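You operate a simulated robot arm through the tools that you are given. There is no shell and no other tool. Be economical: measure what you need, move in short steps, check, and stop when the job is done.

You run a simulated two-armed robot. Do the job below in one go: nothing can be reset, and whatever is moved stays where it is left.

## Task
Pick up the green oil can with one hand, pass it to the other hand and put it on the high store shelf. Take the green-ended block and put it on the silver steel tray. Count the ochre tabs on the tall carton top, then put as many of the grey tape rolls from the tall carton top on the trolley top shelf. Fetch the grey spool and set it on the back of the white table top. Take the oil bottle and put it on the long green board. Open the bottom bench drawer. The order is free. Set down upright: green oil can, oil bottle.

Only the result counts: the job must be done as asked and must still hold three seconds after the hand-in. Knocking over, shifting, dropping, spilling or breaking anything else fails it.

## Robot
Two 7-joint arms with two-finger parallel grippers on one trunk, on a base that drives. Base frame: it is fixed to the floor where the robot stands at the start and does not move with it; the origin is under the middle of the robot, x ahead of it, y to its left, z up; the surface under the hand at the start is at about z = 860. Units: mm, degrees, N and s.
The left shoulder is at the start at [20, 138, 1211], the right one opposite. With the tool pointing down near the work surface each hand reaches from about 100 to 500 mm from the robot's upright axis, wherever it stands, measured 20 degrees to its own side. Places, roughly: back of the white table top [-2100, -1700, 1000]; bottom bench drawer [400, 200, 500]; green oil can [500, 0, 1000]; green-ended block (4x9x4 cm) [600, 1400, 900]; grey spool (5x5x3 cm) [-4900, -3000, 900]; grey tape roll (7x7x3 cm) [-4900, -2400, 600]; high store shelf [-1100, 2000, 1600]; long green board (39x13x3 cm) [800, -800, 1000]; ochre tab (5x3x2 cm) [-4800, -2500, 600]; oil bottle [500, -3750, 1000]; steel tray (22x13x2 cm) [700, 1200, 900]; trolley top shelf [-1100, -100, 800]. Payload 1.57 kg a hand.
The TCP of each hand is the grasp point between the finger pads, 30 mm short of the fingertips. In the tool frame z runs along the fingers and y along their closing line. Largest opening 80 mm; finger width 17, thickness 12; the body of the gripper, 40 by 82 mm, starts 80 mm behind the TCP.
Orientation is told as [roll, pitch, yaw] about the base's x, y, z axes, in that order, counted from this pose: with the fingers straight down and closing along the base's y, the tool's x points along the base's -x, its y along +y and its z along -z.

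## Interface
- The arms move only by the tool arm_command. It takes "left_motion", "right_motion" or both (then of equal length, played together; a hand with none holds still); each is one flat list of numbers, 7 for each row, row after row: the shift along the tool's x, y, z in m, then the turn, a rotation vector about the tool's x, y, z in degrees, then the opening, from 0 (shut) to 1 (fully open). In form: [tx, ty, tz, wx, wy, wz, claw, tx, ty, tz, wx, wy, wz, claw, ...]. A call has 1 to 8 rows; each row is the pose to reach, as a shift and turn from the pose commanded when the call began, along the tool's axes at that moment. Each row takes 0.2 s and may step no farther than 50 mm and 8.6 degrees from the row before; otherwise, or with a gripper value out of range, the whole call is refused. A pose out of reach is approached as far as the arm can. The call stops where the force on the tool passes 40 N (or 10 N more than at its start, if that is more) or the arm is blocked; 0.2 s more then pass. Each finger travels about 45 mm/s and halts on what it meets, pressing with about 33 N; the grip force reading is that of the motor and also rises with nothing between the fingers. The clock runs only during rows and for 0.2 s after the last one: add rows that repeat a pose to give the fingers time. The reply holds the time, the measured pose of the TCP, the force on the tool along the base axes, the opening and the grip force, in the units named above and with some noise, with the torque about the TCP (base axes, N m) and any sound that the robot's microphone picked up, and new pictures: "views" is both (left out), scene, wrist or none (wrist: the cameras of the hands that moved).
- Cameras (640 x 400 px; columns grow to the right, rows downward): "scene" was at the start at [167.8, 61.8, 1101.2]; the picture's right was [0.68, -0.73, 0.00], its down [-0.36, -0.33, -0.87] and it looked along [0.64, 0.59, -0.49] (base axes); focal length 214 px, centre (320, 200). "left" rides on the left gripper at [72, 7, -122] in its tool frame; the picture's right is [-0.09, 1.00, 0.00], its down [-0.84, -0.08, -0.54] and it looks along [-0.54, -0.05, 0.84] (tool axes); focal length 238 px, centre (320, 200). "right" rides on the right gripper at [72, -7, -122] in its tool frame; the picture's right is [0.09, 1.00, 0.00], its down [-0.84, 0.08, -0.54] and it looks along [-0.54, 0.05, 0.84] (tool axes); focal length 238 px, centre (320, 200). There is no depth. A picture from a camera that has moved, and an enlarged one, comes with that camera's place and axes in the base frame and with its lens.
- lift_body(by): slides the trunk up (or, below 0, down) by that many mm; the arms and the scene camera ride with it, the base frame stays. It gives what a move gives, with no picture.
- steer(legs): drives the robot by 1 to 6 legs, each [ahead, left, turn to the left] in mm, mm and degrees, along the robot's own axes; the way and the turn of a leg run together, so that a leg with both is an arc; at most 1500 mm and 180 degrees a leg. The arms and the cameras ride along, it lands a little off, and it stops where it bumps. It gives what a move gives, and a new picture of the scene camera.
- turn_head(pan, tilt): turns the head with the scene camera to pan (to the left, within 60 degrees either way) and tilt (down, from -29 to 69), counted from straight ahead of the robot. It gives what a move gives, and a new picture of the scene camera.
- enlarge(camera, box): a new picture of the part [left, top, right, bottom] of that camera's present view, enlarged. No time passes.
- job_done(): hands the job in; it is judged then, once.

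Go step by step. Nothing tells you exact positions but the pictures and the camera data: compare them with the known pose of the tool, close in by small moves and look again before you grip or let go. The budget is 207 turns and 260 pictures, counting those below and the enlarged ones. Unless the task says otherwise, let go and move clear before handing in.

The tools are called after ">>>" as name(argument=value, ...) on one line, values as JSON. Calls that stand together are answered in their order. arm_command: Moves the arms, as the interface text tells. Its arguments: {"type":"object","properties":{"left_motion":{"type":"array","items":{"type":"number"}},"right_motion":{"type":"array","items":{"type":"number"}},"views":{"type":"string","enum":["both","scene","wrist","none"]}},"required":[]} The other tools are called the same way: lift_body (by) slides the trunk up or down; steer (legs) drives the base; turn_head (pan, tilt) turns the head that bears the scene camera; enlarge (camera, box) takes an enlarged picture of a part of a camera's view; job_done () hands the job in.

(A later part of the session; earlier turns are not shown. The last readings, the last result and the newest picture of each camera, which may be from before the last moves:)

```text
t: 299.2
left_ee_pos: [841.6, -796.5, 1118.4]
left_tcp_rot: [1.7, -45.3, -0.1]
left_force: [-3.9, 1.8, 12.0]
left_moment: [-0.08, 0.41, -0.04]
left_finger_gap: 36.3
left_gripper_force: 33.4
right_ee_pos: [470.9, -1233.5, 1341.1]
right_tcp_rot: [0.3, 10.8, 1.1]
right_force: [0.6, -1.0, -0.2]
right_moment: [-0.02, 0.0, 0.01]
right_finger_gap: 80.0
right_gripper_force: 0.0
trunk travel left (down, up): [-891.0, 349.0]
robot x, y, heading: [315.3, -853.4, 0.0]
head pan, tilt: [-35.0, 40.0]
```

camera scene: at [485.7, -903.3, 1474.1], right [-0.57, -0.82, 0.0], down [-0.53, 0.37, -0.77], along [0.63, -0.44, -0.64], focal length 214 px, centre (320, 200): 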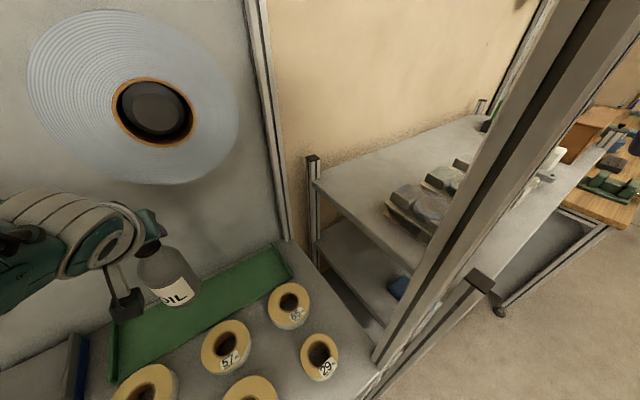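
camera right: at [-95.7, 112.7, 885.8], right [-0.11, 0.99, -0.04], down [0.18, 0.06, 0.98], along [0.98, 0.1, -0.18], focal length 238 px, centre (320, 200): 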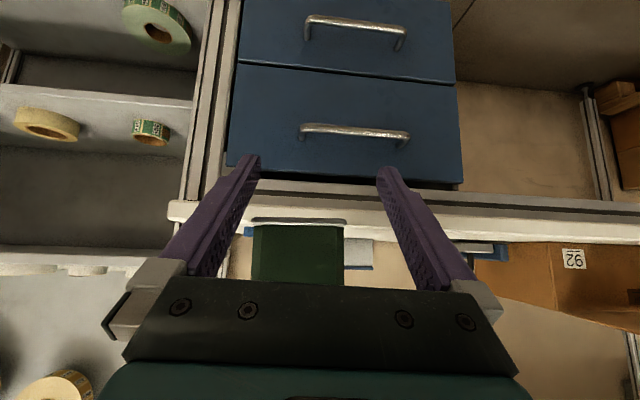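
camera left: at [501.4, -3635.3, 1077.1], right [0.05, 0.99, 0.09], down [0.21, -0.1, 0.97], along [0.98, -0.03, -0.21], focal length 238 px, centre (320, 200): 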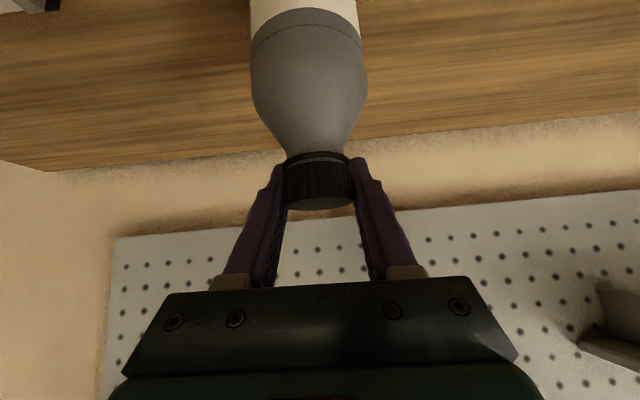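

The bottle stands on the board. I open and withdraw back-up along the fingers.

>>> arm_command(left_motion=[0, 0, 0, 0, 0, 0, 0.7, 0, 0, 0, 0, 0, 0, 1, 0, 0, 0, 0, 0, 0, 1, 0, 0, 0, 0, 0, 0, 1], views="none")

>>> lift_body(by=60)

>>> enlarge(camera="scene", box=[60, 200, 320, 400])

```text
t: 300.2
left_ee_pos: [840.2, -795.5, 1116.2]
left_tcp_rot: [1.9, -45.0, 0.0]
left_force: [0.1, 0.0, -0.2]
left_moment: [-0.01, 0.03, -0.01]
left_finger_gap: 80.1
left_gripper_force: 0.0
right_ee_pos: [469.6, -1234.1, 1340.9]
right_tcp_rot: [0.3, 10.9, 1.0]
right_force: [0.6, -0.1, 0.6]
right_moment: [0.01, 0.01, 0.0]
right_finger_gap: 79.9
right_gripper_force: 0.1
trunk travel left (down, up): [-891.0, 349.0]
robot x, y, heading: [315.9, -854.7, -0.2]
head pan, tilt: [-35.0, 40.0]
```

```text
t: 301.2
left_ee_pos: [840.8, -795.6, 1175.1]
left_tcp_rot: [1.8, -45.1, 0.0]
left_force: [0.1, -0.3, 0.4]
left_moment: [-0.01, 0.0, -0.01]
left_finger_gap: 80.0
left_gripper_force: 0.2
right_ee_pos: [470.6, -1234.0, 1402.1]
right_tcp_rot: [0.4, 10.9, 1.0]
right_force: [0.5, 0.3, -0.1]
right_moment: [0.03, 0.02, 0.02]
right_finger_gap: 79.9
right_gripper_force: 0.1
trunk travel left (down, up): [-951.0, 289.0]
robot x, y, heading: [316.4, -855.3, 0.1]
head pan, tilt: [-35.0, 40.0]
```

```text
2.00 times, centred on (190, 300) of scene
camera zoom: at [485.8, -903.2, 1450.1], right [-0.57, -0.82, 0.0], down [-0.53, 0.37, -0.77], along [0.63, -0.44, -0.64], focal length 429 px, centre (580, 0)
```

zoom: 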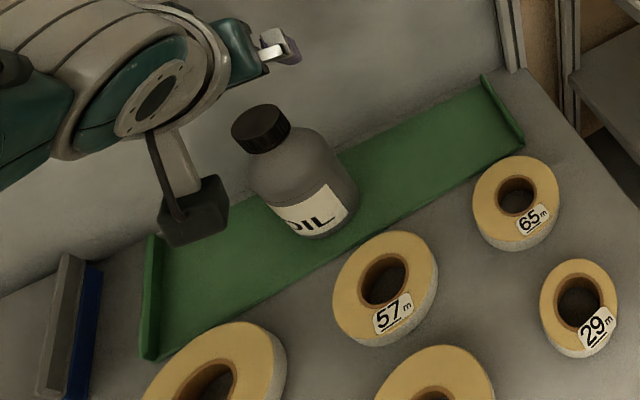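

The bottle stands upright on the board. I back out, tuck the left hand and look toward the far side of the room.

>>> steer(legs=[[-700, 0, 0]])

>>> arm_command(left_motion=[0.014, 0, -0.014, 0, 7.5, 0, 1, 0.028, 0, -0.028, 0, 15, 0, 1, 0.043, 0, -0.043, 0, 22.5, 0, 1, 0.057, 0, -0.057, 0, 30, 0, 1, 0.071, 0, -0.071, 0, 37.5, 0, 1, 0.085, 0, -0.085, 0, 45, 0, 1], views="none")

>>> steer(legs=[[0, 0, 90], [0, 0, 60]])

>>> turn_head(pan=40, tilt=12)

```text
t: 305.1
left_ee_pos: [124.3, -796.8, 1176.7]
left_tcp_rot: [1.8, -45.1, -0.3]
left_force: [-0.5, 0.0, -0.5]
left_moment: [0.0, 0.0, -0.02]
left_finger_gap: 80.2
left_gripper_force: 0.1
right_ee_pos: [-248.9, -1234.0, 1402.6]
right_tcp_rot: [0.3, 10.9, 0.7]
right_force: [-0.8, -0.2, 0.6]
right_moment: [0.03, 0.0, 0.01]
right_finger_gap: 79.6
right_gripper_force: 0.1
trunk travel left (down, up): [-951.0, 289.0]
robot x, y, heading: [-399.3, -854.2, -0.0]
head pan, tilt: [-35.0, 40.0]
camera scene: at [-231.2, -902.8, 1450.1], right [-0.58, -0.82, 0.0], down [-0.53, 0.37, -0.77], along [0.63, -0.44, -0.64], focal length 214 px, centre (320, 200)
```

scene: 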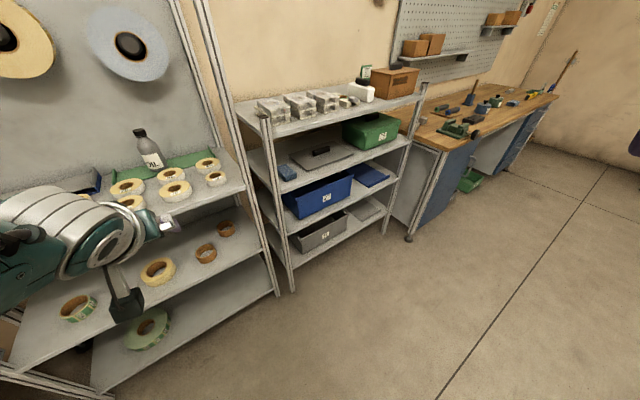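

```text
t: 306.5
left_ee_pos: [5.9, -802.2, 1177.3]
left_tcp_rot: [1.2, 0.1, 0.9]
left_force: [-0.2, 0.5, -0.1]
left_moment: [0.0, -0.01, -0.01]
left_finger_gap: 80.2
left_gripper_force: 0.1
right_ee_pos: [-249.3, -1233.9, 1401.3]
right_tcp_rot: [0.3, 10.8, 0.7]
right_force: [0.0, -0.1, 0.0]
right_moment: [0.0, 0.03, 0.0]
right_finger_gap: 80.0
right_gripper_force: 0.0
trunk travel left (down, up): [-951.0, 289.0]
robot x, y, heading: [-402.1, -856.7, -0.4]
head pan, tilt: [-35.0, 40.0]
```

```text
t: 313.3
left_ee_pos: [-773.0, -673.8, 1176.3]
left_tcp_rot: [1.2, -0.2, 147.9]
left_force: [0.4, 0.1, -0.5]
left_moment: [0.01, -0.01, -0.03]
left_finger_gap: 79.9
left_gripper_force: 0.2
right_ee_pos: [-322.4, -453.4, 1401.8]
right_tcp_rot: [0.3, 10.9, 147.5]
right_force: [-0.8, -0.2, -0.2]
right_moment: [0.02, 0.02, 0.02]
right_finger_gap: 79.9
right_gripper_force: 0.2
trunk travel left (down, up): [-951.0, 289.0]
robot x, y, heading: [-402.0, -853.4, 146.3]
head pan, tilt: [-35.0, 40.0]
camera scene: at [-515.1, -719.3, 1450.1], right [0.93, 0.37, 0.0], down [0.24, -0.6, -0.77], along [-0.28, 0.71, -0.64], focal length 214 px, centre (320, 200)
```

scene: 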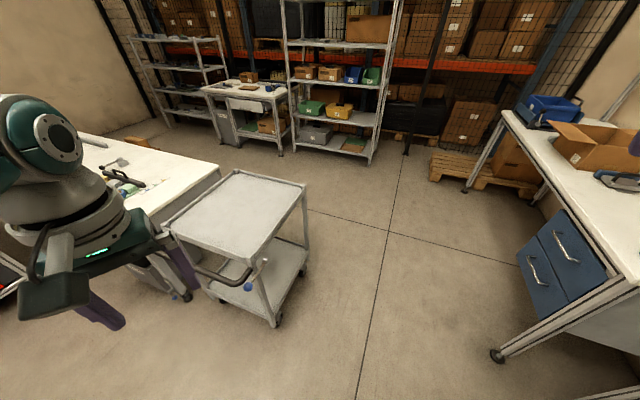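

```text
t: 314.7
left_ee_pos: [-772.7, -675.2, 1176.7]
left_tcp_rot: [1.2, -0.1, 147.8]
left_force: [0.1, 0.3, 0.0]
left_moment: [-0.01, 0.0, 0.0]
left_finger_gap: 79.6
left_gripper_force: 0.1
right_ee_pos: [-321.5, -450.9, 1401.0]
right_tcp_rot: [0.3, 10.9, 147.5]
right_force: [0.1, 0.2, 0.0]
right_moment: [0.01, -0.04, 0.01]
right_finger_gap: 79.9
right_gripper_force: 0.1
trunk travel left (down, up): [-951.0, 289.0]
robot x, y, heading: [-403.5, -856.9, 146.9]
head pan, tilt: [40.0, 12.0]
camera scene: at [-576.5, -809.0, 1494.6], right [-0.11, 0.99, 0.0], down [0.21, 0.02, -0.98], along [-0.97, -0.11, -0.21], focal length 214 px, centre (320, 200)
```

scene: 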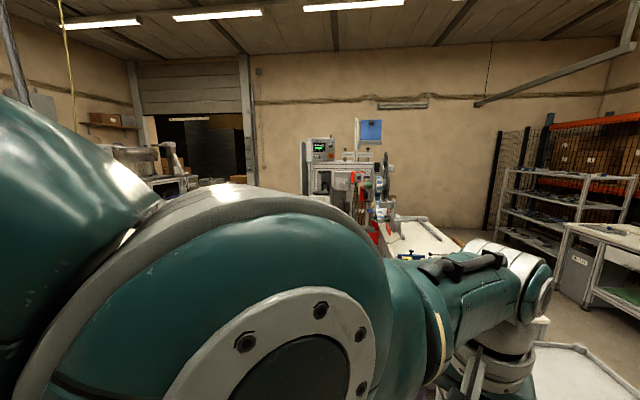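

>>> steer(legs=[[0, 0, 85]])

>>> turn_head(pan=-25, tilt=12)

```text
t: 318.8
left_ee_pos: [-608.1, -1210.0, 1176.3]
left_tcp_rot: [1.2, 0.0, -126.6]
left_force: [-0.2, 0.3, 0.5]
left_moment: [-0.03, -0.02, 0.03]
left_finger_gap: 79.8
left_gripper_force: 0.0
right_ee_pos: [-796.0, -745.2, 1401.9]
right_tcp_rot: [0.3, 10.9, -126.7]
right_force: [-0.6, -0.3, 0.0]
right_moment: [-0.02, 0.02, -0.01]
right_finger_gap: 80.0
right_gripper_force: 0.0
trunk travel left (down, up): [-951.0, 289.0]
robot x, y, heading: [-397.8, -857.0, -127.9]
head pan, tilt: [40.0, 12.0]
camera scene: at [-457.9, -1025.6, 1494.6], right [-1.0, -0.04, 0.0], down [-0.01, 0.21, -0.98], along [0.04, -0.98, -0.21], focal length 214 px, centre (320, 200)
```

scene: 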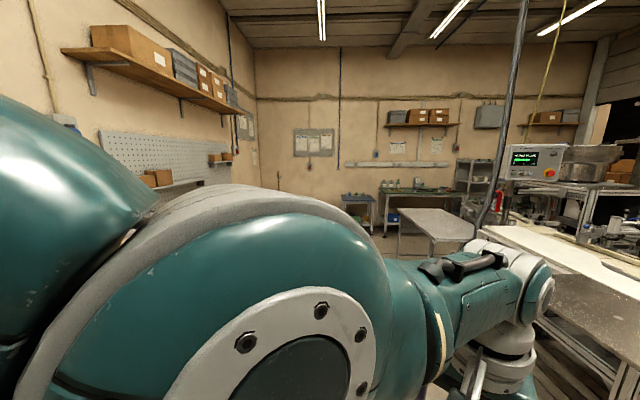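

```text
t: 320.1
left_ee_pos: [-608.8, -1209.6, 1176.6]
left_tcp_rot: [1.2, -0.2, -126.4]
left_force: [0.0, 0.4, 0.5]
left_moment: [-0.02, 0.01, -0.01]
left_finger_gap: 80.0
left_gripper_force: 0.1
right_ee_pos: [-796.5, -744.2, 1401.3]
right_tcp_rot: [0.3, 10.9, -126.7]
right_force: [0.2, -0.3, -0.3]
right_moment: [0.0, 0.02, -0.02]
right_finger_gap: 80.3
right_gripper_force: 0.0
trunk travel left (down, up): [-951.0, 289.0]
robot x, y, heading: [-401.2, -854.1, -127.6]
head pan, tilt: [-25.0, 12.0]
camera scene: at [-544.4, -975.3, 1494.6], right [-0.46, 0.89, 0.0], down [0.18, 0.1, -0.98], along [-0.87, -0.45, -0.21], focal length 214 px, centre (320, 200)
```

scene: 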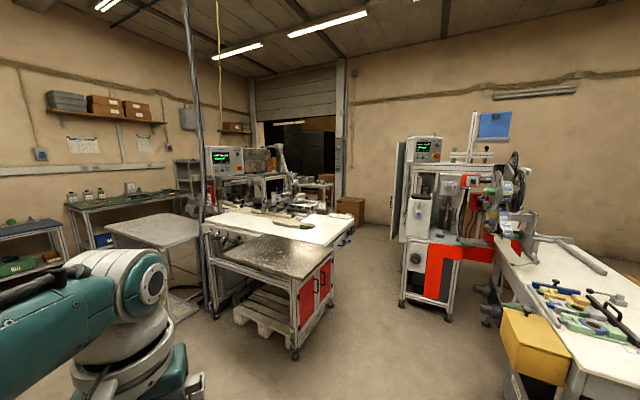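

I see the way: between the white table and the red machine toward the tall carton at the back. I tuck the right hand and drive the first stretch.

>>> arm_command(right_motion=[0, 0.04, 0, 0, 0, 0, 1, 0, 0.08, 0, 0, 0, 0, 1, 0, 0.12, 0, 0, 0, 0, 1], views="none")

>>> steer(legs=[[0, 0, -48.8], [1450, 0, 0]])

>>> turn_head(pan=5, tilt=20)

```text
t: 320.9
left_ee_pos: [-609.2, -1209.4, 1177.1]
left_tcp_rot: [1.1, -0.1, -126.5]
left_force: [0.0, 0.7, 0.0]
left_moment: [-0.01, 0.0, 0.0]
left_finger_gap: 80.0
left_gripper_force: 0.1
right_ee_pos: [-705.1, -822.7, 1404.4]
right_tcp_rot: [0.2, 10.8, -126.7]
right_force: [0.6, -0.9, 0.2]
right_moment: [-0.02, 0.0, 0.0]
right_finger_gap: 80.0
right_gripper_force: 0.0
right hand out of reach, approached as far as the arm can: row 3
trunk travel left (down, up): [-951.0, 289.0]
robot x, y, heading: [-401.3, -853.7, -127.8]
head pan, tilt: [-25.0, 12.0]
```

```text
t: 330.4
left_ee_pos: [-2255.8, -1046.6, 1175.9]
left_tcp_rot: [1.2, -0.2, -173.9]
left_force: [0.1, -1.0, 0.0]
left_moment: [0.01, -0.01, 0.03]
left_finger_gap: 80.0
left_gripper_force: 0.0
right_ee_pos: [-2036.8, -711.7, 1403.4]
right_tcp_rot: [0.4, 10.9, -174.0]
right_force: [-0.2, 0.1, 0.2]
right_moment: [-0.01, 0.0, 0.03]
right_finger_gap: 79.8
right_gripper_force: 0.1
trunk travel left (down, up): [-951.0, 289.0]
robot x, y, heading: [-1855.7, -956.4, -174.8]
head pan, tilt: [-25.0, 12.0]
camera scene: at [-2039.1, -932.7, 1494.6], right [0.34, 0.94, 0.0], down [0.2, -0.07, -0.98], along [-0.92, 0.33, -0.21], focal length 214 px, centre (320, 200)
```

scene: 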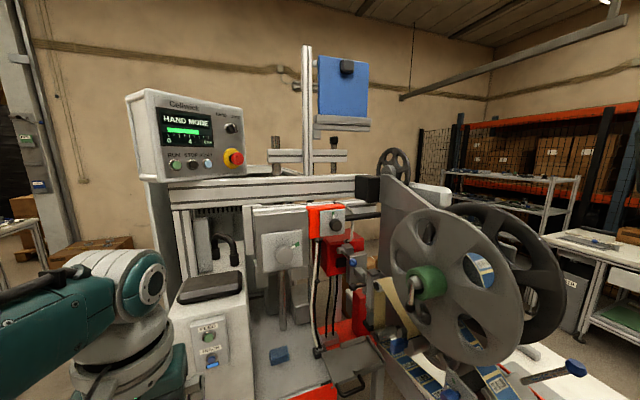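

```text
t: 331.4
left_ee_pos: [-2256.3, -1045.8, 1176.8]
left_tcp_rot: [1.2, -0.1, -173.9]
left_force: [0.0, 0.8, 0.3]
left_moment: [0.03, -0.02, 0.02]
left_finger_gap: 80.0
left_gripper_force: 0.0
right_ee_pos: [-2036.9, -712.0, 1402.7]
right_tcp_rot: [0.4, 10.9, -174.0]
right_force: [0.1, 0.1, -0.8]
right_moment: [0.01, 0.02, 0.01]
right_finger_gap: 80.0
right_gripper_force: 0.0
trunk travel left (down, up): [-951.0, 289.0]
robot x, y, heading: [-1852.2, -955.7, -175.0]
head pan, tilt: [5.0, 20.0]
camera scene: at [-2043.2, -980.7, 1481.6], right [-0.17, 0.98, 0.0], down [0.34, 0.06, -0.94], along [-0.93, -0.16, -0.34], focal length 214 px, centre (320, 200)
```

scene: 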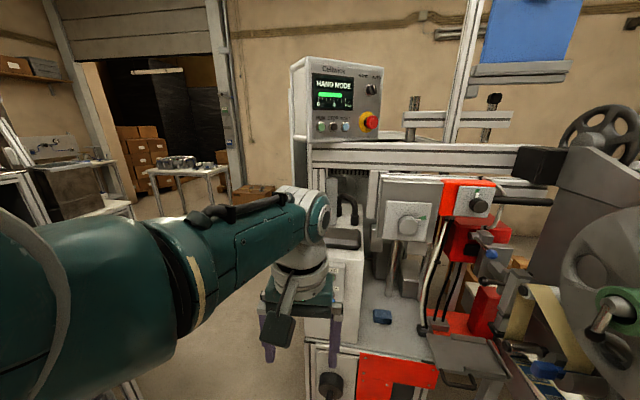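

I'm near the red machine; I back off a little and look left for the passage.

>>> steer(legs=[[-250, 0, 0], [0, 0, 50]])

>>> turn_head(pan=-30, tilt=25)

```text
t: 335.4
left_ee_pos: [-1800.1, -1297.3, 1176.8]
left_tcp_rot: [1.3, -0.1, -124.8]
left_force: [0.1, 0.8, -0.9]
left_moment: [-0.02, -0.01, -0.05]
left_finger_gap: 80.0
left_gripper_force: 0.1
right_ee_pos: [-1907.9, -913.0, 1403.6]
right_tcp_rot: [0.3, 10.9, -124.9]
right_force: [0.0, 0.4, -0.8]
right_moment: [-0.03, 0.05, 0.0]
right_finger_gap: 80.2
right_gripper_force: 0.0
trunk travel left (down, up): [-951.0, 289.0]
robot x, y, heading: [-1607.7, -935.6, -125.8]
head pan, tilt: [5.0, 20.0]
camera scene: at [-1709.6, -1095.2, 1481.5], right [-0.86, 0.51, 0.0], down [0.18, 0.29, -0.94], along [-0.48, -0.81, -0.34], focal length 214 px, centre (320, 200)
```

scene: 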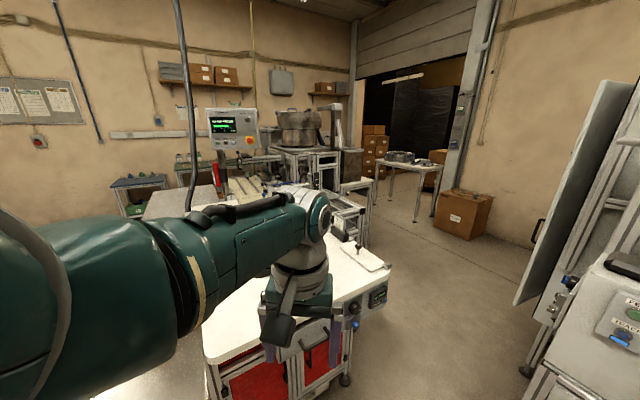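

```text
t: 336.4
left_ee_pos: [-1800.4, -1296.3, 1176.4]
left_tcp_rot: [1.1, -0.1, -124.7]
left_force: [-0.8, -0.1, 0.9]
left_moment: [-0.01, 0.02, 0.01]
left_finger_gap: 80.2
left_gripper_force: 0.0
right_ee_pos: [-1909.3, -912.1, 1403.1]
right_tcp_rot: [0.4, 10.8, -124.9]
right_force: [-1.1, 0.3, 1.0]
right_moment: [0.01, 0.01, 0.01]
right_finger_gap: 80.0
right_gripper_force: 0.1
trunk travel left (down, up): [-951.0, 289.0]
robot x, y, heading: [-1605.1, -930.7, -125.8]
head pan, tilt: [-30.0, 25.0]
camera scene: at [-1745.8, -1053.0, 1473.5], right [-0.41, 0.91, 0.0], down [0.39, 0.17, -0.91], along [-0.83, -0.37, -0.42], focal length 214 px, centre (320, 200)
```

scene: 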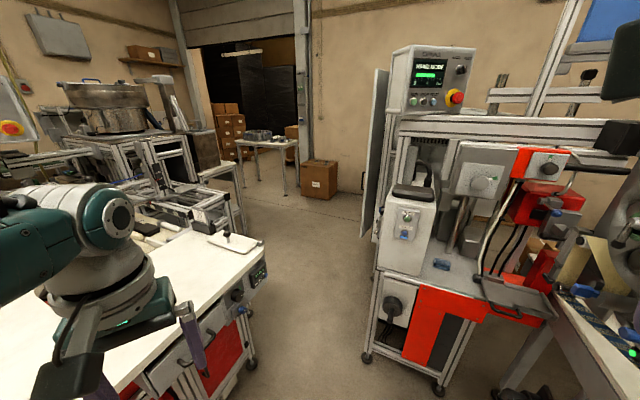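

The passage lies between the white table's corner and the red machine. I thread it in short legs.

>>> steer(legs=[[0, 0, -23.5], [800, 0, 0], [0, 0, 21.5], [450, 0, 0]])

>>> turn_head(pan=-25, tilt=20)

```text
t: 343.0
left_ee_pos: [-2519.4, -1679.8, 1174.4]
left_tcp_rot: [1.6, 0.2, -131.5]
left_force: [1.2, 0.1, -0.2]
left_moment: [0.02, 0.01, 0.03]
left_finger_gap: 79.9
left_gripper_force: 0.0
right_ee_pos: [-2585.1, -1279.1, 1399.8]
right_tcp_rot: [-0.2, 12.2, -132.5]
right_force: [-0.4, -0.7, -0.2]
right_moment: [0.03, -0.01, -0.01]
right_finger_gap: 80.2
right_gripper_force: 0.0
trunk travel left (down, up): [-951.0, 289.0]
robot x, y, heading: [-2289.2, -1342.6, -132.7]
head pan, tilt: [-30.0, 25.0]
stopped in leg 3: the robot was blocked; the commanded pose is now the measured one
camera scene: at [-2439.1, -1442.8, 1472.2], right [-0.3, 0.95, 0.0], down [0.41, 0.13, -0.9], along [-0.86, -0.27, -0.43], focal length 214 px, centre (320, 200)
```

scene: 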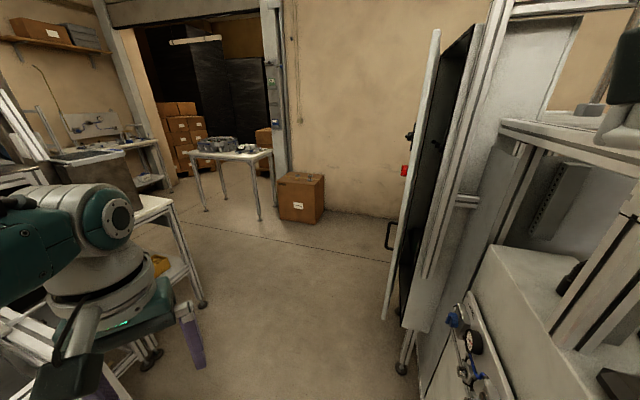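

```text
t: 343.7
left_ee_pos: [-2517.6, -1677.9, 1174.3]
left_tcp_rot: [1.8, 0.3, -131.3]
left_force: [0.0, 1.2, 0.2]
left_moment: [0.0, 0.0, -0.02]
left_finger_gap: 79.9
left_gripper_force: 0.1
right_ee_pos: [-2585.1, -1279.0, 1399.6]
right_tcp_rot: [-0.2, 12.2, -132.4]
right_force: [0.4, 0.6, -0.2]
right_moment: [0.0, -0.02, -0.02]
right_finger_gap: 80.0
right_gripper_force: 0.0
trunk travel left (down, up): [-951.0, 289.0]
robot x, y, heading: [-2286.4, -1342.7, -132.5]
head pan, tilt: [-25.0, 20.0]
camera scene: at [-2436.8, -1450.5, 1479.8], right [-0.38, 0.92, 0.0], down [0.33, 0.13, -0.94], along [-0.86, -0.36, -0.35], focal length 214 px, centre (320, 200)
```

scene: 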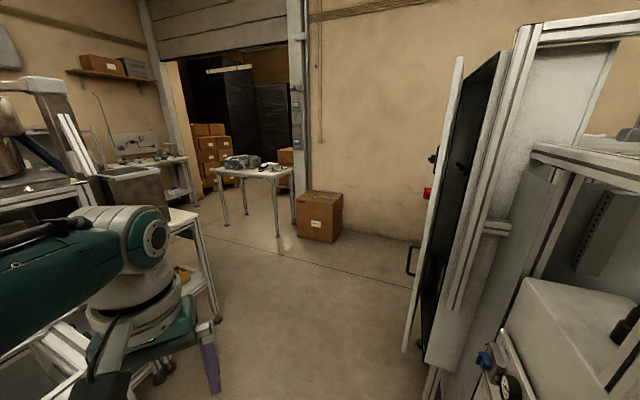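

>>> steer(legs=[[250, 60, 0]])

```text
t: 344.5
left_ee_pos: [-2524.3, -1681.3, 1175.7]
left_tcp_rot: [1.5, 0.3, -131.8]
left_force: [0.4, -0.3, 0.0]
left_moment: [0.01, 0.02, 0.01]
left_finger_gap: 79.7
left_gripper_force: 0.1
right_ee_pos: [-2587.4, -1278.4, 1399.7]
right_tcp_rot: [-0.7, 12.5, -133.2]
right_force: [0.0, -0.8, 0.3]
right_moment: [0.05, 0.02, 0.0]
right_finger_gap: 79.9
right_gripper_force: 0.1
trunk travel left (down, up): [-951.0, 289.0]
robot x, y, heading: [-2290.0, -1345.9, -133.0]
head pan, tilt: [-25.0, 20.0]
stopped in leg 1: the robot was blocked; the commanded pose is now the measured one
camera scene: at [-2440.3, -1454.2, 1481.0], right [-0.38, 0.93, 0.0], down [0.32, 0.13, -0.94], along [-0.87, -0.35, -0.35], focal length 214 px, centre (320, 200)
```

scene: 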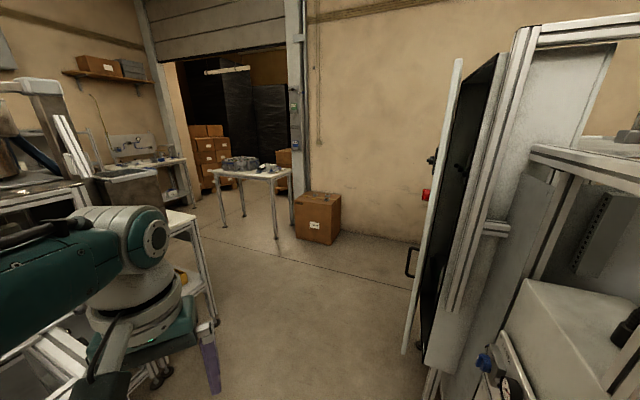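

The right arm touches the machine frame. I back up and shift left.

>>> steer(legs=[[-100, 0, 0]])

>>> turn_head(pan=-60, tilt=15)

```text
t: 345.6
left_ee_pos: [-2458.1, -1605.8, 1176.5]
left_tcp_rot: [1.2, -0.1, -131.8]
left_force: [0.0, -1.1, 0.2]
left_moment: [0.0, 0.01, 0.01]
left_finger_gap: 79.9
left_gripper_force: 0.0
right_ee_pos: [-2521.6, -1203.7, 1401.1]
right_tcp_rot: [-0.9, 12.0, -133.4]
right_force: [-0.1, 0.1, -0.2]
right_moment: [0.02, 0.0, -0.01]
right_finger_gap: 80.2
right_gripper_force: 0.0
trunk travel left (down, up): [-951.0, 289.0]
robot x, y, heading: [-2220.4, -1271.0, -132.8]
head pan, tilt: [-25.0, 20.0]
camera scene: at [-2373.4, -1378.6, 1481.6], right [-0.38, 0.93, 0.0], down [0.32, 0.13, -0.94], along [-0.87, -0.35, -0.34], focal length 214 px, centre (320, 200)
```

scene: 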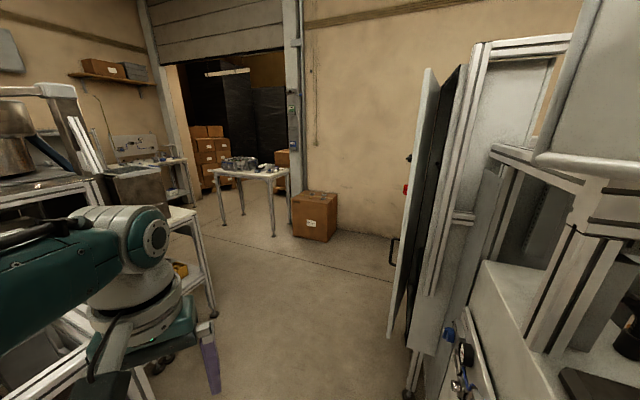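

```text
t: 346.6
left_ee_pos: [-2459.0, -1606.3, 1176.2]
left_tcp_rot: [1.2, -0.1, -131.7]
left_force: [0.1, 0.1, 0.0]
left_moment: [-0.02, 0.02, -0.03]
left_finger_gap: 79.9
left_gripper_force: 0.2
right_ee_pos: [-2522.6, -1204.1, 1402.4]
right_tcp_rot: [-1.0, 12.0, -133.5]
right_force: [-1.0, -0.6, -0.7]
right_moment: [0.01, 0.01, -0.02]
right_finger_gap: 80.0
right_gripper_force: 0.0
trunk travel left (down, up): [-951.0, 289.0]
robot x, y, heading: [-2221.2, -1270.5, -133.0]
head pan, tilt: [-60.0, 15.0]
camera scene: at [-2378.1, -1322.7, 1489.7], right [0.22, 0.97, 0.0], down [0.25, -0.06, -0.97], along [-0.94, 0.21, -0.26], focal length 214 px, centre (320, 200)
```

scene: 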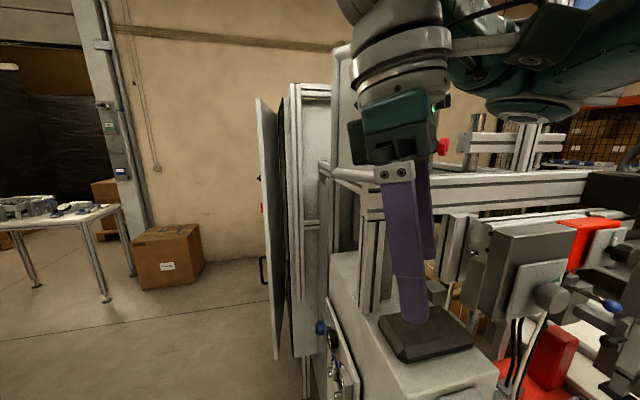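

>>> steer(legs=[[-60, 0, 0], [0, 190, 0]])

>>> turn_head(pan=-30, tilt=30)

```text
t: 348.8
left_ee_pos: [-2279.3, -1692.2, 1176.8]
left_tcp_rot: [1.2, -0.1, -131.7]
left_force: [-1.3, -0.6, -0.1]
left_moment: [0.01, 0.02, 0.02]
left_finger_gap: 80.1
left_gripper_force: 0.1
right_ee_pos: [-2341.5, -1289.3, 1402.6]
right_tcp_rot: [-1.1, 12.0, -133.5]
right_force: [-0.6, 0.1, 0.1]
right_moment: [-0.02, 0.01, -0.01]
right_finger_gap: 80.0
right_gripper_force: 0.1
trunk travel left (down, up): [-951.0, 289.0]
robot x, y, heading: [-2040.7, -1355.9, -133.1]
head pan, tilt: [-60.0, 15.0]
camera scene: at [-2198.5, -1408.5, 1489.7], right [0.23, 0.97, 0.0], down [0.25, -0.06, -0.97], along [-0.94, 0.22, -0.26], focal length 214 px, centre (320, 200)
```

scene: 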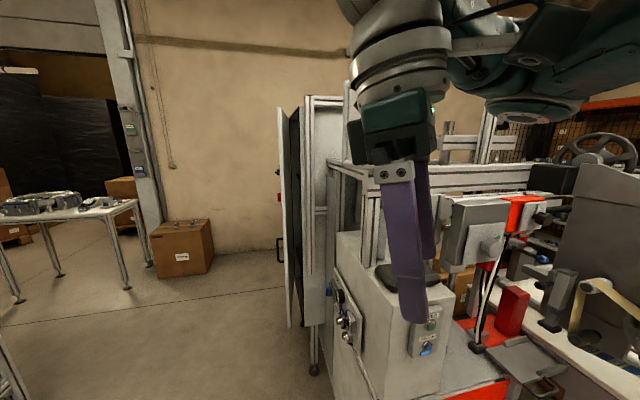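

```text
t: 349.7
left_ee_pos: [-2279.7, -1691.3, 1176.0]
left_tcp_rot: [1.2, -0.1, -131.8]
left_force: [-0.5, -0.1, -0.4]
left_moment: [-0.01, -0.01, -0.01]
left_finger_gap: 80.3
left_gripper_force: 0.0
right_ee_pos: [-2341.9, -1290.3, 1402.3]
right_tcp_rot: [-1.1, 12.1, -133.4]
right_force: [0.2, 0.2, 0.8]
right_moment: [0.01, 0.0, 0.04]
right_finger_gap: 80.3
right_gripper_force: 0.0
trunk travel left (down, up): [-951.0, 289.0]
robot x, y, heading: [-2040.6, -1355.8, -133.1]
head pan, tilt: [-30.0, 30.0]
camera scene: at [-2194.0, -1455.9, 1465.5], right [-0.29, 0.96, 0.0], down [0.48, 0.15, -0.87], along [-0.83, -0.25, -0.5], focal length 214 px, centre (320, 200)
```

scene: 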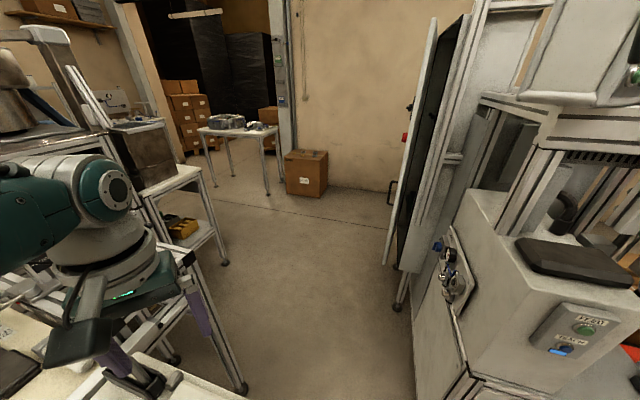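

I raise the trunk fully so the arms pass above things, then go diagonally through the middle of the passage.

>>> lift_body(by=285)

>>> steer(legs=[[530, -250, 0]])

```text
t: 352.6
left_ee_pos: [-2279.6, -1692.5, 1461.6]
left_tcp_rot: [1.2, -0.1, -131.7]
left_force: [-0.4, -0.6, 0.3]
left_moment: [0.01, 0.02, -0.02]
left_finger_gap: 80.0
left_gripper_force: 0.0
right_ee_pos: [-2342.2, -1289.0, 1686.7]
right_tcp_rot: [-0.9, 11.9, -133.5]
right_force: [-0.4, 0.4, 0.3]
right_moment: [0.02, 0.01, 0.01]
right_finger_gap: 80.0
right_gripper_force: 0.0
trunk travel left (down, up): [-1236.0, 4.0]
robot x, y, heading: [-2041.0, -1358.3, -133.2]
head pan, tilt: [-30.0, 30.0]
```

```text
t: 355.9
left_ee_pos: [-2819.6, -1915.9, 1460.2]
left_tcp_rot: [1.1, -0.1, -131.3]
left_force: [-0.1, 0.0, 0.3]
left_moment: [0.02, -0.01, -0.03]
left_finger_gap: 80.0
left_gripper_force: 0.0
right_ee_pos: [-2886.2, -1514.4, 1687.0]
right_tcp_rot: [-1.0, 12.0, -132.8]
right_force: [0.6, -1.3, -0.2]
right_moment: [0.0, 0.0, -0.01]
right_finger_gap: 79.9
right_gripper_force: 0.1
trunk travel left (down, up): [-1236.0, 4.0]
robot x, y, heading: [-2580.7, -1574.8, -132.2]
head pan, tilt: [-30.0, 30.0]
camera scene: at [-2736.2, -1678.8, 1750.5], right [-0.3, 0.95, 0.0], down [0.48, 0.15, -0.87], along [-0.83, -0.26, -0.5], focal length 214 px, centre (320, 200)
```

scene: 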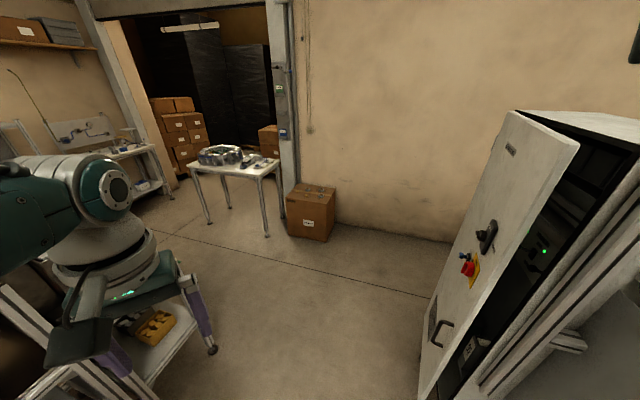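

Through. I zoom on the carton top and the small table.

>>> enlarge(camera="scene", box=[180, 130, 350, 250])

```text
3.33 times, centred on (265, 190) of scene
camera zoom: at [-2736.2, -1678.8, 1750.5], right [-0.3, 0.95, 0.0], down [0.48, 0.15, -0.87], along [-0.83, -0.26, -0.5], focal length 715 px, centre (503, 233)
```

zoom: 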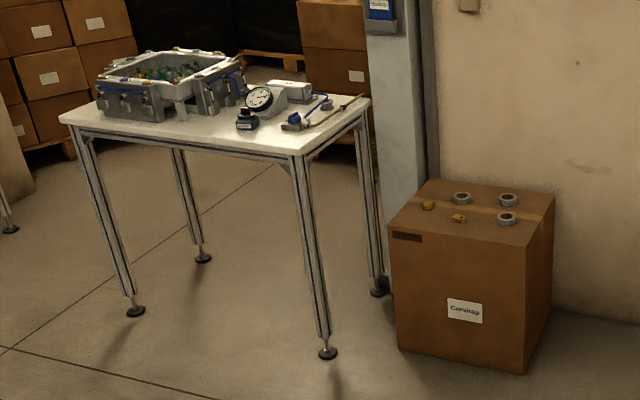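

I see two ochre tabs and three grey rolls so far. I drive up to the carton.

>>> steer(legs=[[0, 0, -22.9], [900, 0, 0], [820, 0, 0], [0, 0, -24.9]])

>>> lift_body(by=-400)

>>> turn_head(pan=0, tilt=40)

```text
t: 367.3
left_ee_pos: [-4594.3, -2361.0, 1461.5]
left_tcp_rot: [1.3, -0.1, -178.5]
left_force: [-0.2, -0.5, 0.2]
left_moment: [-0.02, 0.01, 0.0]
left_finger_gap: 79.9
left_gripper_force: 0.1
right_ee_pos: [-4345.2, -2039.3, 1687.2]
right_tcp_rot: [-1.0, 12.0, 179.9]
right_force: [-0.2, -0.5, -0.3]
right_moment: [0.0, -0.02, 0.03]
right_finger_gap: 79.9
right_gripper_force: 0.1
trunk travel left (down, up): [-1236.0, 4.0]
robot x, y, heading: [-4190.4, -2301.6, -179.6]
head pan, tilt: [-30.0, 30.0]
camera scene: at [-4364.4, -2259.8, 1750.5], right [0.5, 0.87, 0.0], down [0.43, -0.25, -0.87], along [-0.75, 0.43, -0.5], focal length 214 px, centre (320, 200)
```

scene: 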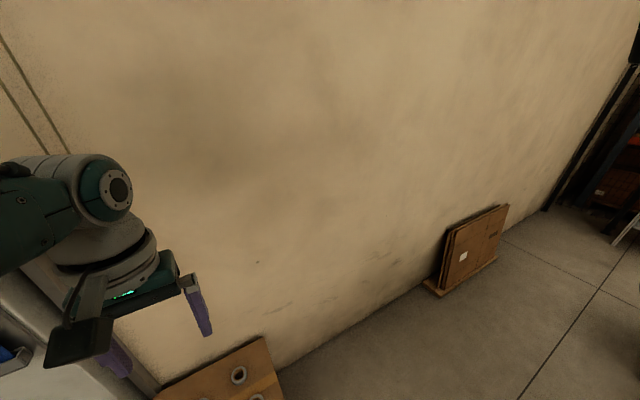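

```text
t: 371.1
left_ee_pos: [-4594.8, -2359.3, 1061.2]
left_tcp_rot: [1.3, -0.2, -178.5]
left_force: [0.1, -1.0, -0.2]
left_moment: [-0.02, 0.0, -0.04]
left_finger_gap: 79.8
left_gripper_force: 0.0
right_ee_pos: [-4345.3, -2039.1, 1287.4]
right_tcp_rot: [-0.9, 12.0, 179.7]
right_force: [0.0, 0.0, -0.2]
right_moment: [-0.01, 0.01, 0.02]
right_finger_gap: 79.6
right_gripper_force: 0.1
trunk travel left (down, up): [-836.0, 404.0]
robot x, y, heading: [-4186.4, -2301.4, -179.5]
head pan, tilt: [-30.0, 30.0]
```

```text
t: 372.1
left_ee_pos: [-4595.4, -2359.5, 1060.2]
left_tcp_rot: [1.1, -0.1, -178.5]
left_force: [-0.2, 0.5, -0.3]
left_moment: [-0.02, 0.0, 0.0]
left_finger_gap: 80.0
left_gripper_force: 0.0
right_ee_pos: [-4344.9, -2038.5, 1287.8]
right_tcp_rot: [-1.0, 11.9, 179.8]
right_force: [0.5, 0.2, 0.4]
right_moment: [-0.02, -0.02, 0.01]
right_finger_gap: 80.1
right_gripper_force: 0.1
trunk travel left (down, up): [-836.0, 404.0]
robot x, y, heading: [-4185.8, -2303.8, -179.7]
head pan, tilt: [0.0, 40.0]
camera scene: at [-4370.8, -2304.9, 1335.2], right [0.0, 1.0, 0.0], down [0.64, 0.0, -0.77], along [-0.77, 0.0, -0.64], focal length 214 px, centre (320, 200)
```

scene: 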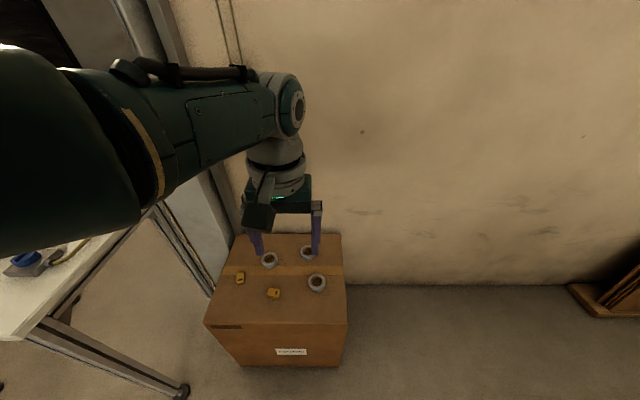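

>>> enlarge(camera="scene", box=[190, 210, 360, 340])

>>> enlarge(camera="left", box=[0, 0, 640, 400])

```text
3.08 times, centred on (275, 275) of scene
camera zoom: at [-4370.8, -2304.9, 1335.2], right [0.0, 1.0, 0.0], down [0.64, 0.0, -0.77], along [-0.77, 0.0, -0.64], focal length 660 px, centre (458, -31)
```

zoom: 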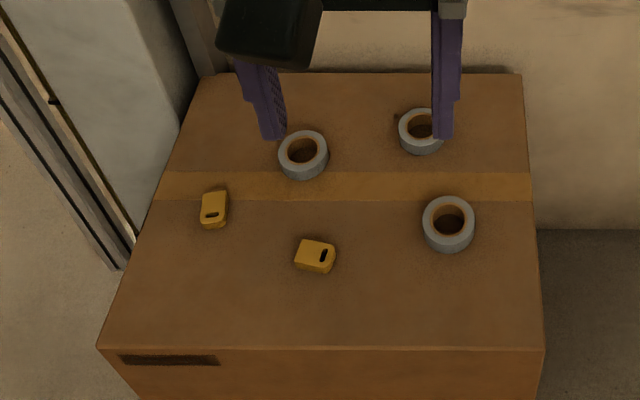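

```text
1.00 times, centred on (320, 200) of left (not enlarged: the box is as wide or as high as the picture)
camera zoom: at [-4522.3, -2361.9, 1184.5], right [-0.07, -1.0, 0.02], down [-0.84, 0.07, 0.54], along [-0.54, 0.02, -0.84], focal length 238 px, centre (320, 200)
```

zoom: 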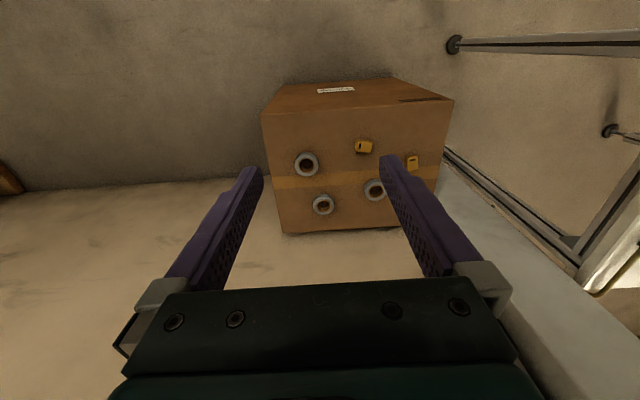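

Two ochre tabs, three rolls. Left hand will take the roll at about [−4857, −2498], right hand the one at about [−4769, −2316]. I position the left hand above its roll.

>>> steer(legs=[[262, 138, 0]])

>>> lift_body(by=-250)

>>> enlarge(camera="left", box=[0, 0, 640, 400])

```text
t: 374.1
left_ee_pos: [-4852.0, -2496.2, 1062.4]
left_tcp_rot: [1.2, 0.0, -178.7]
left_force: [0.5, -0.5, 0.9]
left_moment: [-0.02, 0.02, -0.06]
left_finger_gap: 80.1
left_gripper_force: 0.1
right_ee_pos: [-4601.1, -2176.7, 1285.4]
right_tcp_rot: [-1.1, 12.0, 179.7]
right_force: [0.0, -0.4, 0.5]
right_moment: [-0.02, -0.02, -0.01]
right_finger_gap: 80.0
right_gripper_force: 0.1
trunk travel left (down, up): [-836.0, 404.0]
robot x, y, heading: [-4447.4, -2440.7, -180.0]
head pan, tilt: [0.0, 40.0]
camera scene: at [-4627.5, -2442.5, 1335.1], right [0.0, 1.0, 0.0], down [0.64, 0.0, -0.77], along [-0.77, 0.0, -0.64], focal length 214 px, centre (320, 200)
```

scene: 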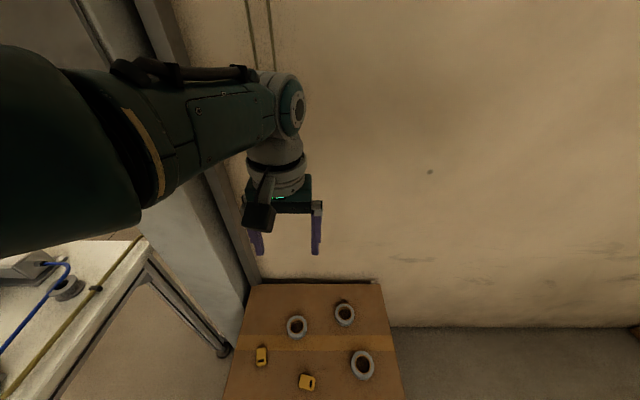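

```text
t: 376.6
left_ee_pos: [-4852.1, -2498.7, 811.2]
left_tcp_rot: [1.1, -0.1, -178.7]
left_force: [0.0, 0.3, -0.9]
left_moment: [0.01, -0.01, 0.01]
left_finger_gap: 79.8
left_gripper_force: 0.1
right_ee_pos: [-4601.4, -2176.6, 1037.0]
right_tcp_rot: [-1.0, 12.0, 179.6]
right_force: [0.3, -0.5, 0.9]
right_moment: [-0.01, -0.03, 0.01]
right_finger_gap: 80.0
right_gripper_force: 0.0
trunk travel left (down, up): [-586.0, 654.0]
robot x, y, heading: [-4445.0, -2443.3, -179.8]
head pan, tilt: [0.0, 40.0]
```

```text
1.00 times, centred on (320, 200) of left (not enlarged: the box is as wide or as high as the picture)
camera zoom: at [-4779.1, -2499.0, 934.4], right [-0.07, -1.0, 0.02], down [-0.84, 0.07, 0.54], along [-0.54, 0.02, -0.84], focal length 238 px, centre (320, 200)
```

zoom: 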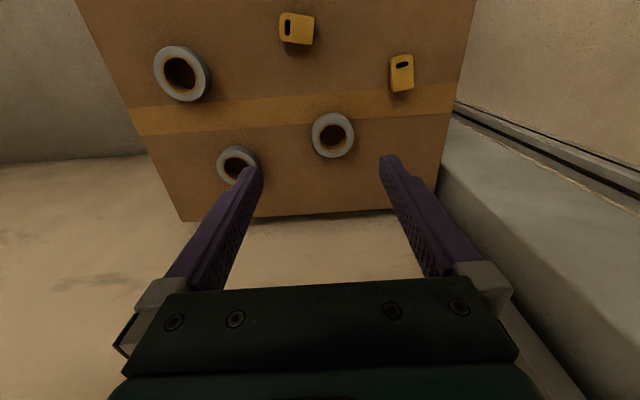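

Two tabs confirmed. Parallax puts the rolls' tops at z≈556 and the left's roll at about [−4900, −2520]. I shift and lower, then refine.

>>> steer(legs=[[47, 21, 0]])

>>> lift_body(by=-130)

>>> enlarge(camera="left", box=[160, 60, 480, 260])

```text
t: 377.6
left_ee_pos: [-4896.9, -2518.9, 810.7]
left_tcp_rot: [1.1, 0.0, -178.6]
left_force: [-0.4, 0.5, 0.3]
left_moment: [0.0, -0.03, 0.02]
left_finger_gap: 79.9
left_gripper_force: 0.0
right_ee_pos: [-4646.8, -2196.7, 1036.0]
right_tcp_rot: [-1.0, 12.1, 179.8]
right_force: [0.5, 0.1, 0.1]
right_moment: [-0.02, 0.0, -0.01]
right_finger_gap: 80.2
right_gripper_force: 0.1
trunk travel left (down, up): [-586.0, 654.0]
robot x, y, heading: [-4490.9, -2465.1, -179.8]
head pan, tilt: [0.0, 40.0]
camera scene: at [-4673.5, -2463.5, 1085.2], right [0.0, 1.0, 0.0], down [0.64, 0.0, -0.77], along [-0.77, 0.0, -0.64], focal length 214 px, centre (320, 200)
```

scene: 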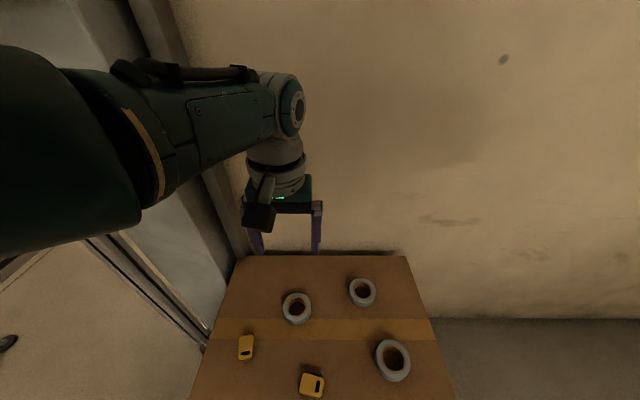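

```text
t: 379.1
left_ee_pos: [-4897.2, -2519.5, 681.1]
left_tcp_rot: [1.2, 0.0, -178.6]
left_force: [-0.5, 0.3, -0.6]
left_moment: [0.01, 0.03, 0.0]
left_finger_gap: 80.0
left_gripper_force: 0.1
right_ee_pos: [-4647.1, -2196.4, 906.7]
right_tcp_rot: [-1.0, 12.0, 179.8]
right_force: [0.0, -0.1, -0.2]
right_moment: [0.04, 0.0, -0.01]
right_finger_gap: 80.0
right_gripper_force: 0.1
trunk travel left (down, up): [-456.0, 784.0]
robot x, y, heading: [-4490.0, -2463.7, -179.6]
head pan, tilt: [0.0, 40.0]
```

```text
2.00 times, centred on (320, 160) of left
camera zoom: at [-4824.7, -2520.2, 804.3], right [-0.07, -1.0, 0.02], down [-0.84, 0.07, 0.54], along [-0.54, 0.02, -0.84], focal length 477 px, centre (320, 280)
```

zoom: 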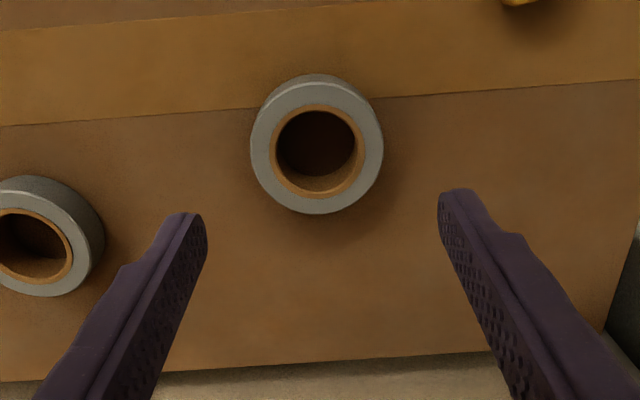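

>>> steer(legs=[[5, 0, 0]])

>>> lift_body(by=-80)

>>> enlarge(camera="left", box=[160, 60, 480, 260])

```text
t: 379.9
left_ee_pos: [-4902.3, -2519.1, 680.6]
left_tcp_rot: [1.2, 0.1, -178.5]
left_force: [0.2, 0.1, -0.1]
left_moment: [0.0, 0.01, -0.01]
left_finger_gap: 79.9
left_gripper_force: 0.1
right_ee_pos: [-4652.8, -2196.0, 907.1]
right_tcp_rot: [-1.0, 12.0, 179.7]
right_force: [-1.1, 0.1, 0.3]
right_moment: [0.0, 0.01, 0.0]
right_finger_gap: 79.9
right_gripper_force: 0.1
trunk travel left (down, up): [-456.0, 784.0]
robot x, y, heading: [-4497.7, -2459.1, -179.9]
head pan, tilt: [0.0, 40.0]
camera scene: at [-4678.4, -2463.5, 955.2], right [0.0, 1.0, 0.0], down [0.64, 0.0, -0.77], along [-0.77, 0.0, -0.64], focal length 214 px, centre (320, 200)
```

scene: 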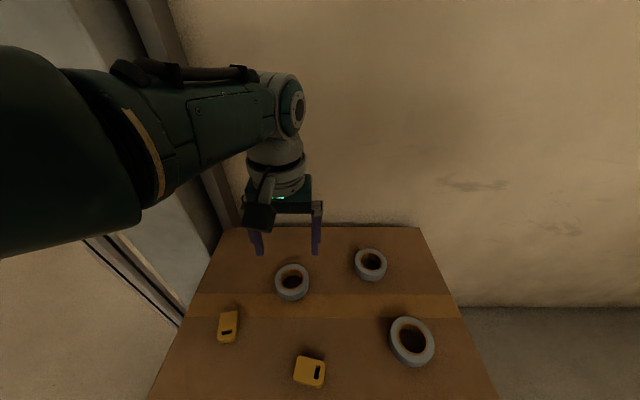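

```text
t: 381.0
left_ee_pos: [-4901.8, -2519.1, 601.0]
left_tcp_rot: [1.2, 0.2, -178.6]
left_force: [-0.2, -0.4, 0.0]
left_moment: [0.02, -0.02, 0.01]
left_finger_gap: 80.0
left_gripper_force: 0.0
right_ee_pos: [-4652.1, -2197.5, 826.5]
right_tcp_rot: [-1.1, 11.9, 179.8]
right_force: [0.5, -0.2, -0.6]
right_moment: [-0.03, -0.01, 0.01]
right_finger_gap: 80.0
right_gripper_force: 0.0
trunk travel left (down, up): [-376.0, 864.0]
robot x, y, heading: [-4495.9, -2461.5, -179.7]
head pan, tilt: [0.0, 40.0]
```

```text
2.00 times, centred on (320, 160) of left
camera zoom: at [-4829.8, -2520.2, 724.3], right [-0.07, -1.0, 0.02], down [-0.84, 0.07, 0.54], along [-0.54, 0.02, -0.84], focal length 477 px, centre (320, 280)
```

zoom: 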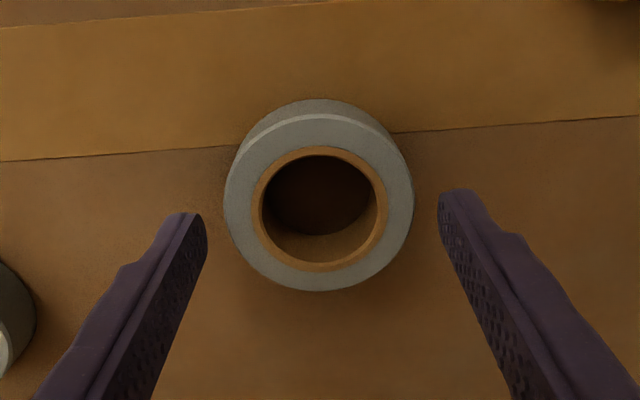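

>>> lift_body(by=-38)

>>> arm_command(left_motion=[0, 0, 0, 0, 0, 0, 0.8, 0, 0, 0, 0, 0, 0, 0.5, 0, 0, 0, 0, 0, 0, 0.5, 0, 0, 0, 0, 0, 0, 0.5], views="wrist")

```text
t: 381.6
left_ee_pos: [-4902.9, -2517.4, 581.2]
left_tcp_rot: [0.9, 0.1, -178.8]
left_force: [4.5, -3.3, 9.2]
left_moment: [0.35, -0.1, -0.24]
left_finger_gap: 77.1
left_gripper_force: 0.1
right_ee_pos: [-4652.1, -2199.3, 802.2]
right_tcp_rot: [-0.9, 12.2, 179.9]
right_force: [0.2, 0.1, 0.3]
right_moment: [0.01, 0.02, -0.02]
right_finger_gap: 80.1
right_gripper_force: 0.1
trunk travel left (down, up): [-352.0, 888.0]
robot x, y, heading: [-4496.8, -2461.3, -179.6]
head pan, tilt: [0.0, 40.0]
stopped: the force on the tool passed its limit at 77 N (the readings are from after the stop); the commanded pose is now the measured one
```

```text
t: 382.6
left_ee_pos: [-4902.9, -2515.9, 581.2]
left_tcp_rot: [0.8, 0.0, -178.7]
left_force: [-0.6, 0.9, 2.5]
left_moment: [0.1, 0.01, 0.08]
left_finger_gap: 64.4
left_gripper_force: 33.1
right_ee_pos: [-4653.0, -2196.9, 803.5]
right_tcp_rot: [-1.1, 12.0, 179.8]
right_force: [0.8, -0.5, -0.2]
right_moment: [-0.01, 0.02, -0.02]
right_finger_gap: 80.3
right_gripper_force: 0.0
trunk travel left (down, up): [-352.0, 888.0]
robot x, y, heading: [-4498.5, -2462.4, -179.8]
head pan, tilt: [0.0, 40.0]
camera left: at [-4831.0, -2518.5, 703.9], right [-0.07, -1.0, 0.01], down [-0.84, 0.07, 0.54], along [-0.54, 0.02, -0.84], focal length 238 px, centre (320, 200)
```

left: 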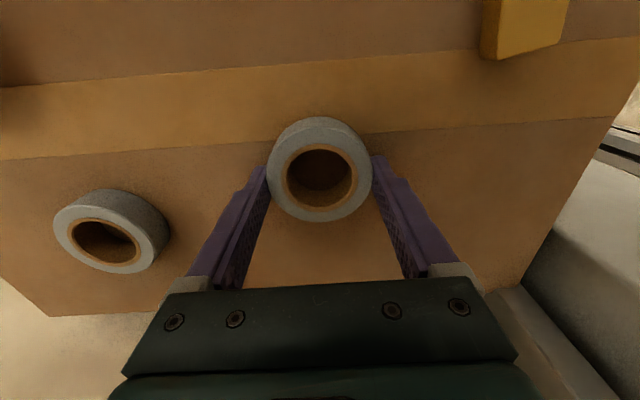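

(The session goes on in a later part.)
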